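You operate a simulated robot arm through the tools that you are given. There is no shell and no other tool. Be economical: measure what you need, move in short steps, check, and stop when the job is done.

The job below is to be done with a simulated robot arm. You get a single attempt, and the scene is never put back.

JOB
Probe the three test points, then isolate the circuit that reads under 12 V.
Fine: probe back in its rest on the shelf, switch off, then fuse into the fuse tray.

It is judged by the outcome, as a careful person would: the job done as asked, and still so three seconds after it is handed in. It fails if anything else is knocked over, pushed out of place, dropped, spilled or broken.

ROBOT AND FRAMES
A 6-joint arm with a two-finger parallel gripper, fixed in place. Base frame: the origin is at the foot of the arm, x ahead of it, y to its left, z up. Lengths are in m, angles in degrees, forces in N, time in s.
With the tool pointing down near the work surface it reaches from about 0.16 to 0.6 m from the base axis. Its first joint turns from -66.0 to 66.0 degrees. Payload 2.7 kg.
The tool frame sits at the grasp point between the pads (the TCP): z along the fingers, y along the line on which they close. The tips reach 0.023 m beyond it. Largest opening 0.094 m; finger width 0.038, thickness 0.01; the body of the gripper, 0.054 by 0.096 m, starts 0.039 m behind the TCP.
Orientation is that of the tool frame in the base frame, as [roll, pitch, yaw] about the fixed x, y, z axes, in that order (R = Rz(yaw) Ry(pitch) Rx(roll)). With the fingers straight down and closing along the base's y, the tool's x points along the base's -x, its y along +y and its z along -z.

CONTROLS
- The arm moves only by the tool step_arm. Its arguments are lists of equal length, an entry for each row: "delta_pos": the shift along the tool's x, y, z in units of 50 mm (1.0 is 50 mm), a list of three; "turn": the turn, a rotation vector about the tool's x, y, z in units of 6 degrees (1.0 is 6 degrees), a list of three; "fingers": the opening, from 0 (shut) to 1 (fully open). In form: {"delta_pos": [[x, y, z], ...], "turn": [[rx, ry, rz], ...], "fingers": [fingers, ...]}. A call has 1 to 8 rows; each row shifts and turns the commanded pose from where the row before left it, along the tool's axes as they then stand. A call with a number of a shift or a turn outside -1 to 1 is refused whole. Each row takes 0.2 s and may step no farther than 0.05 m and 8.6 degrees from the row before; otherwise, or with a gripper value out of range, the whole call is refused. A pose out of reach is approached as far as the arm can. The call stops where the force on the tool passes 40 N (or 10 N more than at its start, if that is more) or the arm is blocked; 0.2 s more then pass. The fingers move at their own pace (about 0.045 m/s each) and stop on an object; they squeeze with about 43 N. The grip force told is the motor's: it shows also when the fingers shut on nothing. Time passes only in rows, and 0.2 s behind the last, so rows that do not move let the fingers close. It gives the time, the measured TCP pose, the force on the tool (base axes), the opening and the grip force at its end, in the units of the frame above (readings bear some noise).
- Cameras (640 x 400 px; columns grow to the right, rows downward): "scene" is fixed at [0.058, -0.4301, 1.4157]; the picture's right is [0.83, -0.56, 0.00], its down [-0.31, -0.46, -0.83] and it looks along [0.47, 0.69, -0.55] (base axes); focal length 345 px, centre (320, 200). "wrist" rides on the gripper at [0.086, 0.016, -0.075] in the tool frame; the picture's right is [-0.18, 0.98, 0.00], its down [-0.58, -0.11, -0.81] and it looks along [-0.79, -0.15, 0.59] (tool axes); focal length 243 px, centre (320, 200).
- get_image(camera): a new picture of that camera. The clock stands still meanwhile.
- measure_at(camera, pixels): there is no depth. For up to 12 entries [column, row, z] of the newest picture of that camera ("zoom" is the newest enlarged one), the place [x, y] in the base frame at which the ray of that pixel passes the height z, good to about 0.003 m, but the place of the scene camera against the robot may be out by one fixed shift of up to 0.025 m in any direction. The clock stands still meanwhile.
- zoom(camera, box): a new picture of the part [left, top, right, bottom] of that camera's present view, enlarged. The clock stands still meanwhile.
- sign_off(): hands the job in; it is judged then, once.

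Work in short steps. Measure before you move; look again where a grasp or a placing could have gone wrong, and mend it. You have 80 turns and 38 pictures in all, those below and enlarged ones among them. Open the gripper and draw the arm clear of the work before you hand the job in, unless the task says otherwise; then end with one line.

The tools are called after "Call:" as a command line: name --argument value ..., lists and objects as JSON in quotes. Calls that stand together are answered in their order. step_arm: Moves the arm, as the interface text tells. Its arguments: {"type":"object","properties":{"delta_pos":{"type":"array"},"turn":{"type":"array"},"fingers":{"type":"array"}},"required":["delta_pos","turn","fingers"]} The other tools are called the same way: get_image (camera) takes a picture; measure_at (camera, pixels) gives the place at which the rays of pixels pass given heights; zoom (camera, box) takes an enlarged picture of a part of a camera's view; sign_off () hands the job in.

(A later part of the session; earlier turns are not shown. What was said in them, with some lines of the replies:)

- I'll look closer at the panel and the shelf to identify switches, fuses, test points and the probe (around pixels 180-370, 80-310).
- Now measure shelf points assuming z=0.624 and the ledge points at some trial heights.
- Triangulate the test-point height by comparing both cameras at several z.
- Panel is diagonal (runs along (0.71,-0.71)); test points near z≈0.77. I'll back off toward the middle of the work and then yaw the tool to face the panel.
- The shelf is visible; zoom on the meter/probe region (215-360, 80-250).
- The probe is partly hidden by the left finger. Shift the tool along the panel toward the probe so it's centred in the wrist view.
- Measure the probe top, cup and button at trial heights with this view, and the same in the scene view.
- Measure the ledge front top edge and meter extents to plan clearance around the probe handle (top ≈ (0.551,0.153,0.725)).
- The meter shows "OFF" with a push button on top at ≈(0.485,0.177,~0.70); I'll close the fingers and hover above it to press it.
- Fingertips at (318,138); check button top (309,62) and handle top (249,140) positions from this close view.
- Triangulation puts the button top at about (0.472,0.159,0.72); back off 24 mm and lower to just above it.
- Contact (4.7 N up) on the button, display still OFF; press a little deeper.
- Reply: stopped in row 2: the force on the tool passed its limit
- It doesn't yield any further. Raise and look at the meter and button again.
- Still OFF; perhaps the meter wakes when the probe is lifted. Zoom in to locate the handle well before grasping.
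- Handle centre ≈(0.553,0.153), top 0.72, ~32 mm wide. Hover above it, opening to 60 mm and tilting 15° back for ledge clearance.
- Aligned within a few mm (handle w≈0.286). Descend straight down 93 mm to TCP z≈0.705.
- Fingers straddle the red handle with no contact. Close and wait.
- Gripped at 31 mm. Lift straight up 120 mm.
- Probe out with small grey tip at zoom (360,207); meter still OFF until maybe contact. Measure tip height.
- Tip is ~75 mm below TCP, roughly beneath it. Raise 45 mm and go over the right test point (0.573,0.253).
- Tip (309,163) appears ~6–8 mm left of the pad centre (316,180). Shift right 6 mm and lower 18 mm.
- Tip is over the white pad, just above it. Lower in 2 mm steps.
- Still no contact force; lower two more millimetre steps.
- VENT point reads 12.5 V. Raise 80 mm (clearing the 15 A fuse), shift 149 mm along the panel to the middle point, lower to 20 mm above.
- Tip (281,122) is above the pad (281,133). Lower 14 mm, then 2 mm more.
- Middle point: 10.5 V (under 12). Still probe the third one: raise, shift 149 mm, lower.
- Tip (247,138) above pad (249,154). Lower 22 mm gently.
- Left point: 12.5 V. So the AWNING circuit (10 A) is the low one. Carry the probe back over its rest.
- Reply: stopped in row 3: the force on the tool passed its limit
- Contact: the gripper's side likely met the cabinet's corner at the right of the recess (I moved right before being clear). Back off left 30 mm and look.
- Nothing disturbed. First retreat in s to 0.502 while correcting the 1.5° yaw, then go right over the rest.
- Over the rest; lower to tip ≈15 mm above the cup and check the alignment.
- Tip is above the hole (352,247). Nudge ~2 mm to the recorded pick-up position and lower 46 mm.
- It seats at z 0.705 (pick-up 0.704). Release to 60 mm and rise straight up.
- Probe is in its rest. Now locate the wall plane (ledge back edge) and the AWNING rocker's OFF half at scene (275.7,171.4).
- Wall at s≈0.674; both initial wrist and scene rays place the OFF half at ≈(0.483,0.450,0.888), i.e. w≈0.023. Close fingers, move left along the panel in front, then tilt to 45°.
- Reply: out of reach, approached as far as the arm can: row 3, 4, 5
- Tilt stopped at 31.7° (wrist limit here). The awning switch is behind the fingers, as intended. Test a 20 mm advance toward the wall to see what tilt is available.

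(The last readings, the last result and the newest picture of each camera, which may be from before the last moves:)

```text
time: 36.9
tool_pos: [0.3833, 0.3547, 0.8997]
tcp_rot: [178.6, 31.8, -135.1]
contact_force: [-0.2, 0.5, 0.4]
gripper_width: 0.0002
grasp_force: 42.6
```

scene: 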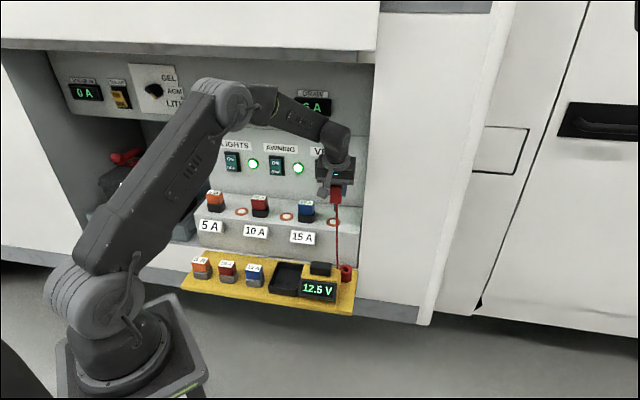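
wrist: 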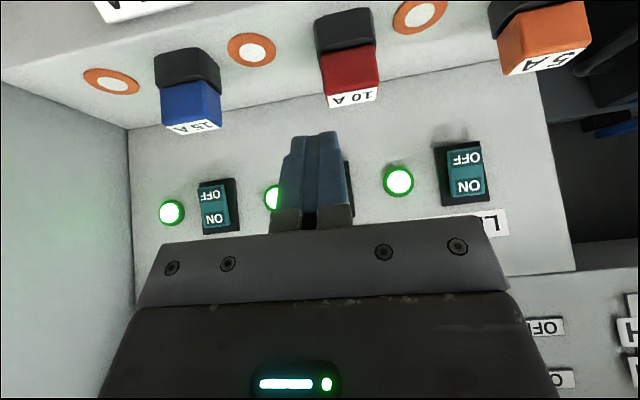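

Command now holds at ~32° tilt, which is fine. Advance to ~10 mm before contact, at contact height ≈0.882.

Call:
step_arm --delta_pos '[[-0.539, -0.02, 0.397], [-0.539, -0.02, 0.397], [-0.539, -0.02, 0.397], [0, 0, 0]]' --turn '[[0, 0, 0], [0, 0, 0], [0, 0, 0], [0, 0, 0]]' --fingers '[0, 0, 0, 0]'

Call:
zoom --camera "scene" --box '[210, 120, 370, 230]'

```text
time: 37.9
tool_pos: [0.4585, 0.425, 0.8907]
tcp_rot: [178.5, 31.8, -135.1]
contact_force: [-0.5, 0.6, 0.9]
gripper_width: 0.0002
grasp_force: 42.6
```

```text
3.64 times, centred on (290, 175) of scene
```

zoom: 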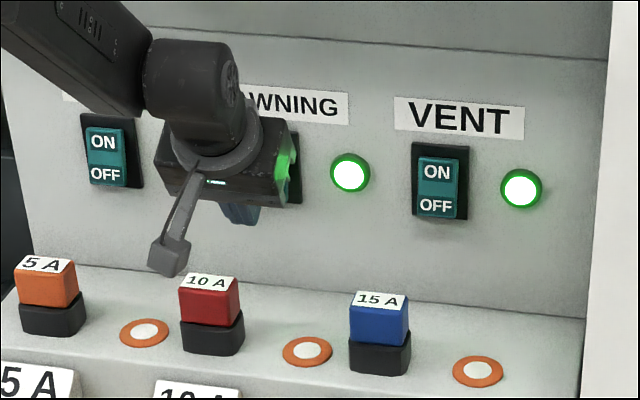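

Check lateral alignment using the last wrist picture: LIGHTS OFF (466,158) and VENT OFF (210,194) should bracket the AWNING rocker evenly.

Call:
measure_at --camera "wrist" --pixels '[[466, 158, 0.88], [466, 158, 0.89], [466, 158, 0.9], [210, 194, 0.88], [210, 194, 0.89], [210, 194, 0.9]]'

Call:
measure_at --camera "zoom" --pixels '[[106, 175, 0.88], [106, 175, 0.89], [436, 206, 0.88], [436, 206, 0.89]]'

```text
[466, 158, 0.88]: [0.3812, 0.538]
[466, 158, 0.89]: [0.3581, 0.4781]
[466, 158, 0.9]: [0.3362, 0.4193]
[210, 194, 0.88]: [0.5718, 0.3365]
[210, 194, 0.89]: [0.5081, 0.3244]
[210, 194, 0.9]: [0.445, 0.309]
```

```text
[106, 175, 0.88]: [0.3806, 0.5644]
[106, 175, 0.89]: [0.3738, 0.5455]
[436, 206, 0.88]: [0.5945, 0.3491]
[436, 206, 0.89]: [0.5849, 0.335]
```

Best estimate w≈0.030, OFF z≈0.878. Shift right 6 mm, down 4 mm, then advance 10 mm slowly.

Call:
step_arm --delta_pos '[[0.04, -0.12, 0.068], [-0.085, 0, 0.053], [-0.085, 0, 0.053], [0, 0, 0]]' --turn '[[0, 0, 0], [0, 0, 0], [0, 0, 0], [0, 0, 0]]' --fingers '[0, 0, 0, 0]'

```text
time: 38.9
tool_pos: [0.4682, 0.4262, 0.8874]
tcp_rot: [178.5, 31.7, -135.2]
contact_force: [-0.7, 0.6, -0.4]
gripper_width: 0.0003
grasp_force: 42.5
```

No contact yet (s=0.632). Advance in 3 mm steps.

Call:
step_arm --delta_pos '[[-0.051, 0, 0.032], [-0.051, 0, 0.032], [-0.051, 0, 0.032], [0, 0, 0]]' --turn '[[0, 0, 0], [0, 0, 0], [0, 0, 0], [0, 0, 0]]' --fingers '[0, 0, 0, 0]'

```text
time: 39.9
tool_pos: [0.4734, 0.4313, 0.8877]
tcp_rot: [178.6, 31.8, -135.1]
contact_force: [0.7, 0.2, -0.7]
gripper_width: 0.0
grasp_force: 42.5
```

Call:
step_arm --delta_pos '[[-0.051, 0, 0.032], [-0.051, 0, 0.032], [0, 0, 0]]' --turn '[[0, 0, 0], [0, 0, 0], [0, 0, 0]]' --fingers '[0, 0, 0]'

Call:
zoom --camera "scene" --box '[210, 80, 370, 230]'

```text
time: 40.7
tool_pos: [0.477, 0.4361, 0.8873]
tcp_rot: [178.5, 31.3, -135.1]
contact_force: [-25.5, -19.6, 5.6]
gripper_width: 0.0
grasp_force: 42.4
```

```text
2.67 times, centred on (290, 155) of scene
```

zoom: 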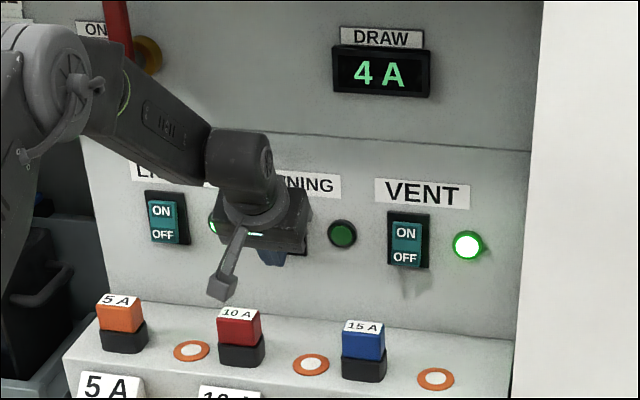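

AWNING lamp is off and draw fell to 4 A. Back away, and measure the 10 A fuse top in both views (wrist label (353,99), scene zoom (240,313)).

Call:
measure_at --camera "wrist" --pixels '[[353, 98, 0.8], [353, 98, 0.81], [353, 98, 0.82], [353, 98, 0.83], [343, 20, 0.77], [327, 103, 0.82], [379, 93, 0.82]]'

Call:
measure_at --camera "zoom" --pixels '[[240, 313, 0.8], [240, 313, 0.81], [240, 313, 0.82], [240, 313, 0.83], [218, 340, 0.79], [264, 345, 0.79], [311, 364, 0.77], [218, 317, 0.82], [260, 321, 0.82]]'

Call:
step_arm --delta_pos '[[0.68, 0, -0.42], [0.68, 0, -0.42], [0.68, 0, -0.42], [0.68, 0, -0.42], [0, 0, 0]]' --turn '[[0, 0, 0], [0, 0, 0], [0, 0, 0], [0, 0, 0], [0, 0, 0]]' --fingers '[0, 0, 0, 0, 0.6]'

```text
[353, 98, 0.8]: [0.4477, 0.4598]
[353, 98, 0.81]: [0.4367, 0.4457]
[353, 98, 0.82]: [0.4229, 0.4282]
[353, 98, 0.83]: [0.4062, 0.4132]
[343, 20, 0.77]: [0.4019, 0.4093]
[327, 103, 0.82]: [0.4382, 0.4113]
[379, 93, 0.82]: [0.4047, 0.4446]
```

```text
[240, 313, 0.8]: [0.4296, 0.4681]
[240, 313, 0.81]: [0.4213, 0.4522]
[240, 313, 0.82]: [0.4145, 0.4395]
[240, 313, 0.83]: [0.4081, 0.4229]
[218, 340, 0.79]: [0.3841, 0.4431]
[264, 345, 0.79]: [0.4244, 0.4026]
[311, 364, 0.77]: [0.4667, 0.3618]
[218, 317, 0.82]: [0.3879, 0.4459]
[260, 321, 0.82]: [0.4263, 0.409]
```

```text
time: 41.9
tool_pos: [0.3681, 0.3242, 0.886]
tcp_rot: [178.5, 31.8, -135.2]
contact_force: [-0.4, 0.1, -0.6]
gripper_width: 0.0325
grasp_force: 0.1
```

Rough fuse place: w≈-0.006, s≈0.585–0.60. Level the tool (vertical), open, and rise to a viewing hover.

Call:
step_arm --delta_pos '[[0, 0, 0], [0, 0, 0], [0, 0, 0], [0, 0, 0], [0, 0, 0], [0, 0, 0], [-0.1, 0.37, -0.44], [-0.1, 0.37, -0.44]]' --turn '[[0.23, 0.883, 0], [0, 0.883, 0], [0, 0.883, 0], [0, 0.883, 0], [0, 0.883, 0], [0, 0.883, 0], [0, 0, 0], [0, 0, 0]]' --fingers '[0.85, 0.85, 0.85, 0.85, 0.85, 0.85, 0.85, 0.85]'

Call:
get_image --camera "wrist"

```text
time: 43.7
tool_pos: [0.3483, 0.3552, 0.9321]
tcp_rot: [-180.0, 0.0, -135.0]
contact_force: [-0.6, 0.2, 0.8]
gripper_width: 0.0799
grasp_force: 0.1
```

```text
5 pictures are left
```

wrist: 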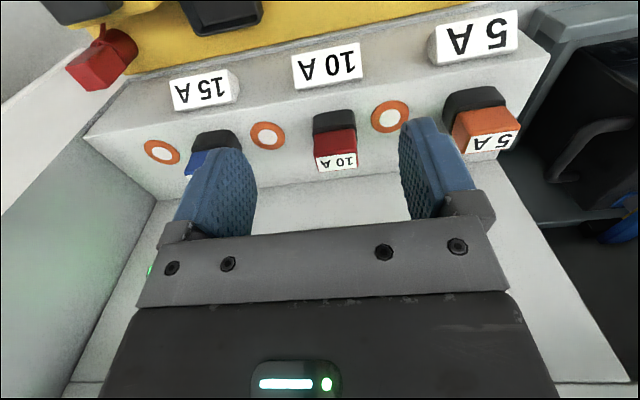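

The 10 A fuse top is at (337,162), its pads at (268,135)/(390,116). Measure.

Call:
measure_at --camera "wrist" --pixels '[[337, 162, 0.81], [337, 162, 0.82], [337, 162, 0.83], [268, 135, 0.77], [390, 116, 0.77], [317, 172, 0.82], [357, 166, 0.82], [314, 137, 0.795], [356, 132, 0.795], [315, 118, 0.77], [355, 113, 0.77]]'

```text
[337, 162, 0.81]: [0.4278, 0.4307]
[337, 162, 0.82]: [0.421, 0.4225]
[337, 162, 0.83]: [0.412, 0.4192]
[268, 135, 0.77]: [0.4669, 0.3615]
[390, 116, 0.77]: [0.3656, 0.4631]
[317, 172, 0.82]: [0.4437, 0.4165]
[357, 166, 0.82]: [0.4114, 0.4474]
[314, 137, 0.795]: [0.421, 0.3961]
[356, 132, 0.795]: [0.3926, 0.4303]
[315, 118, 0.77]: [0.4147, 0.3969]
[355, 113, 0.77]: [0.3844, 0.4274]
```

Fuse centre ≈ w −0.005, s≈0.590, top ≈0.83, ~44 mm wide. Move over it, then descend to TCP z≈0.815.

Call:
step_arm --delta_pos '[[-0.925, 0, 0], [-0.925, 0, 0], [0, 0, 0.7], [0, 0, 0.7], [0, 0, 0.6], [0, 0, 0.34], [0, 0, 0]]' --turn '[[0, 0, 0], [0, 0, 0], [0, 0, 0], [0, 0, 0], [0, 0, 0], [0, 0, 0], [0, 0, 0]]' --fingers '[0.85, 0.85, 0.85, 0.85, 0.85, 0.85, 0.85]'

Call:
zoom --camera "scene" --box '[210, 140, 310, 230]'

```text
time: 45.3
tool_pos: [0.4131, 0.421, 0.8144]
tcp_rot: [180.0, 0.1, -134.9]
contact_force: [0.0, 0.4, -0.3]
gripper_width: 0.0798
grasp_force: 0.0
```

```text
4.44 times, centred on (260, 185) of scene
```

zoom: 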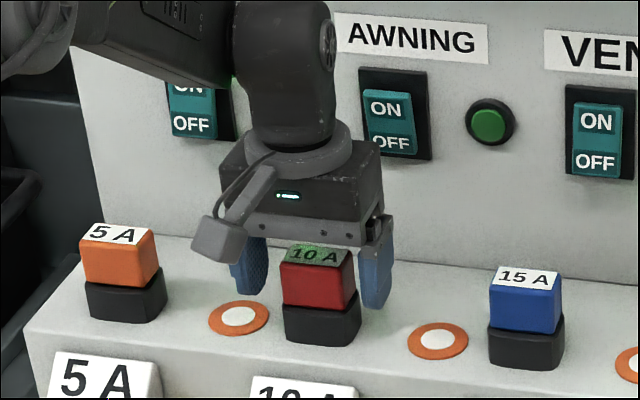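

Fingers straddle the 10 A fuse, slightly left of centre. Nudge right 3 mm and close.

Call:
step_arm --delta_pos '[[0, -0.06, 0], [0, 0, 0], [0, 0, 0], [0, 0, 0], [0, 0, 0]]' --turn '[[0, 0, 0], [0, 0, 0], [0, 0, 0], [0, 0, 0], [0, 0, 0]]' --fingers '[0.85, 0, 0, 0, 0]'

Call:
step_arm --delta_pos '[[0, 0, -0.1], [0, 0, -0.2], [0, 0, -0.4], [0, 0, -0.7], [0, 0, 0]]' --turn '[[0, 0, 0], [0, 0, 0], [0, 0, 0], [0, 0, 0], [0, 0, 0]]' --fingers '[0, 0, 0, 0, 0]'

```text
time: 46.5
tool_pos: [0.4143, 0.4183, 0.8144]
tcp_rot: [-180.0, 0.0, -135.0]
contact_force: [-4.1, 4.2, 0.4]
gripper_width: 0.0449
grasp_force: 42.9
```

```text
time: 47.7
tool_pos: [0.414, 0.4195, 0.8861]
tcp_rot: [-180.0, 0.0, -135.0]
contact_force: [-0.2, 0.1, -0.5]
gripper_width: 0.0448
grasp_force: 42.7
```

Fuse is free and held (44.8 mm). Measure the fuse tray's rim corners for the placing spot.

Call:
measure_at --camera "scene" --pixels '[[277.7, 261.2, 0.65], [303.6, 264, 0.65], [298, 291.3, 0.65], [269.3, 286.8, 0.65], [269, 292.7, 0.627], [299, 296.5, 0.627], [286, 280, 0.63]]'

```text
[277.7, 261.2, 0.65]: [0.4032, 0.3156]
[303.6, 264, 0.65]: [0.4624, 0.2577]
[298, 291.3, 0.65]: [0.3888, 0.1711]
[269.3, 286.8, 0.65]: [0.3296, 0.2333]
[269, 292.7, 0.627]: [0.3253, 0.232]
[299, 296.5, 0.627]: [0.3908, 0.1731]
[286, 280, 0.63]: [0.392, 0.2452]
```

Tray centre ≈ s 0.453, w 0.115 (inner ~73×100 mm); fingers fit best closing along its long side, so I'll carry the fuse above the tray and yaw 90°.

Call:
step_arm --delta_pos '[[0.68, -0.595, 0], [0.68, -0.595, 0], [0.68, -0.595, 0], [0.68, -0.595, 0], [0, 0, 0], [0, 0, 0], [0, 0, 0], [0, 0, 0]]' --turn '[[0, 0, 0], [0, 0, 0], [0, 0, 0], [0, 0, 0], [0, 0, 1], [0, 0, 1], [0, 0, 1], [0, 0, 1]]' --fingers '[0, 0, 0, 0, 0, 0, 0, 0]'

Call:
step_arm --delta_pos '[[0, 0, 0], [0, 0, 0], [0, 0, 0], [0, 0, 0], [0, 0, 0], [0, 0, 0], [0, 0, 0], [0, 0, 0]]' --turn '[[0, 0, 1], [0, 0, 1], [0, 0, 1], [0, 0, 1], [0, 0, 1], [0, 0, 1], [0, 0, 1], [0, 0, 1]]' --fingers '[0, 0, 0, 0, 0, 0, 0, 0]'

Call:
step_arm --delta_pos '[[0, 0, 0], [0, 0, 0], [0, 0, 0], [0, 0, 0.9], [0, 0, 0.9], [0, 0, 0]]' --turn '[[0, 0, 1], [0, 0, 1], [0, 0, 1], [0, 0, 0], [0, 0, 0], [0, 0, 0]]' --fingers '[0, 0, 0, 0, 0, 0]'

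Call:
zoom --camera "scene" --box '[210, 190, 350, 310]'

```text
time: 49.5
tool_pos: [0.4025, 0.2391, 0.8854]
tcp_rot: [179.9, 0.0, -159.1]
contact_force: [0.2, -0.4, -0.9]
gripper_width: 0.045
grasp_force: 43.2
```

```text
time: 51.3
tool_pos: [0.4044, 0.2392, 0.8843]
tcp_rot: [179.9, 0.0, 152.9]
contact_force: [0.4, 0.1, -0.1]
gripper_width: 0.0451
grasp_force: 42.8
```

```text
time: 52.7
tool_pos: [0.4017, 0.2394, 0.7958]
tcp_rot: [179.9, 0.0, 135.1]
contact_force: [-0.8, 0.0, 0.0]
gripper_width: 0.0453
grasp_force: 42.9
```

```text
3.33 times, centred on (280, 250) of scene
```

zoom: 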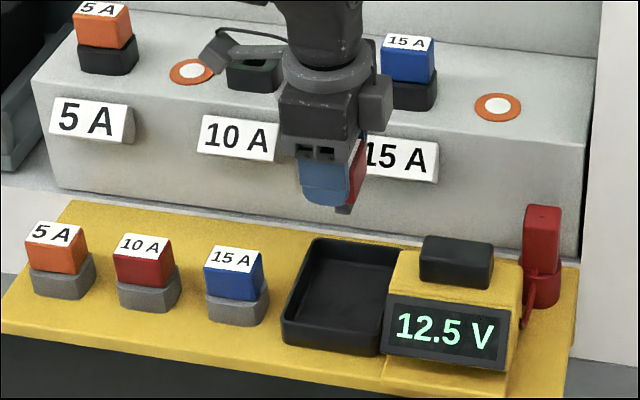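

Fuse (with small blades below, ~finger-tip level) is above the tray; projected landing pixel (347,291) vs floor centre ~(341,293). Shift 3 mm left and descend to TCP 0.675.

Call:
step_arm --delta_pos '[[0.06, 0, 0.8], [0, 0, 0.8], [0, 0, 0.6], [0, 0, 0.22], [0, 0, 0]]' --turn '[[0, 0, 0], [0, 0, 0], [0, 0, 0], [0, 0, 0], [0, 0, 0]]' --fingers '[0, 0, 0, 0, 0]'

Call:
zoom --camera "scene" --box '[240, 220, 340, 310]'

```text
time: 53.9
tool_pos: [0.4027, 0.2388, 0.6754]
tcp_rot: [179.9, 0.1, 135.0]
contact_force: [1.1, 0.4, -0.1]
gripper_width: 0.0448
grasp_force: 43.2
```

```text
4.44 times, centred on (290, 265) of scene
```

zoom: 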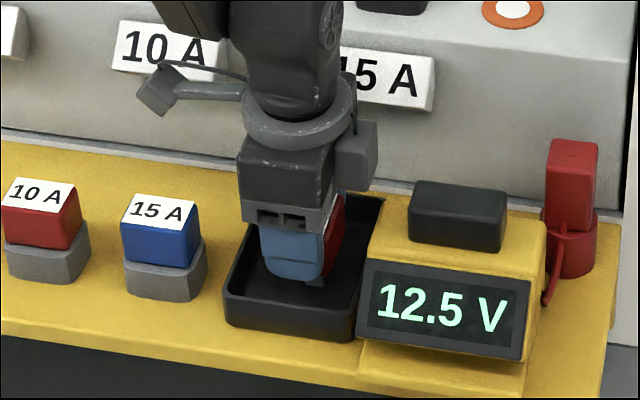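

Well inside the tray outline. Lower gently until it touches the floor.

Call:
step_arm --delta_pos '[[0, 0, 0.08], [0, 0, 0.08], [0, 0, 0]]' --turn '[[0, 0, 0], [0, 0, 0], [0, 0, 0]]' --fingers '[0, 0, 0]'

```text
time: 54.5
tool_pos: [0.4048, 0.2419, 0.6711]
tcp_rot: [179.6, 0.2, 135.1]
contact_force: [-2.2, -1.1, 7.1]
gripper_width: 0.0453
grasp_force: 43.4
stopped in row 3: the force on the tool passed its limit (the readings are from after the stop); the commanded pose is now the measured one
```

Touching the floor at z 0.671. Release to 62 mm, wait, and rise straight up.

Call:
step_arm --delta_pos '[[0, 0, 0], [0, 0, 0], [0, 0, 0], [0, 0, -0.2], [0, 0, -0.5], [0, 0, -0.8], [0, 0, -0.9], [0, 0, -0.9]]' --turn '[[0, 0, 0], [0, 0, 0], [0, 0, 0], [0, 0, 0], [0, 0, 0], [0, 0, 0], [0, 0, 0], [0, 0, 0]]' --fingers '[0.66, 0.66, 0.66, 0.66, 0.66, 0.66, 0.66, 0.66]'

Call:
step_arm --delta_pos '[[0, -0.8, -0.3], [0, -0.8, -0.3], [0, -0.8, -0.3], [0, 0, 0]]' --turn '[[0, 0, 0], [0, 0, 0], [0, 0, 0], [0, 0, 0]]' --fingers '[0.66, 0.66, 0.66, 0.66]'

Call:
get_image --camera "scene"

```text
time: 56.3
tool_pos: [0.4047, 0.2419, 0.8352]
tcp_rot: [179.7, 0.0, 135.1]
contact_force: [0.4, 0.7, 0.7]
gripper_width: 0.062
grasp_force: 0.1
```

```text
time: 57.3
tool_pos: [0.3183, 0.1544, 0.8777]
tcp_rot: [179.6, 0.2, 135.3]
contact_force: [0.1, 0.1, -0.1]
gripper_width: 0.0617
grasp_force: 0.1
```

```text
1 pictures are left
```

scene: 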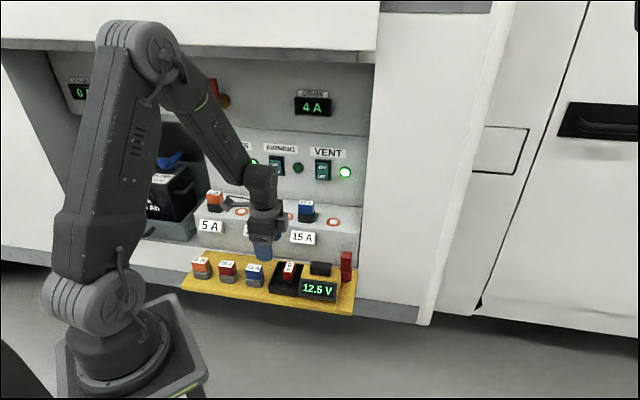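

Use the last picture to confirm the fuse stands in the tray and the probe sits in its rest.

Call:
zoom --camera "scene" --box '[230, 140, 370, 310]'

```text
2.35 times, centred on (300, 225) of scene
```

zoom: 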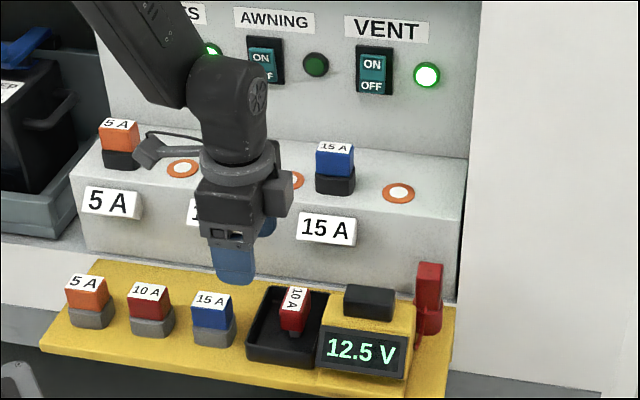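

The 10 A fuse stands in the tray, the probe is in its rest, AWNING is off with its lamp dark, and the gripper is open and clear. I'm handing it in.

Call:
sign_off

```text
The job is handed in.
```

The job is done: LIGHTS and VENT read 12.5 V and AWNING read 10.5 V, so the probe is back in its rest, AWNING is switched off, and its 10 A fuse is in the fuse tray; the gripper bumped something once, probably the cabinet edge to the right of the panel, on the way back with the probe, and nothing looked disturbed.
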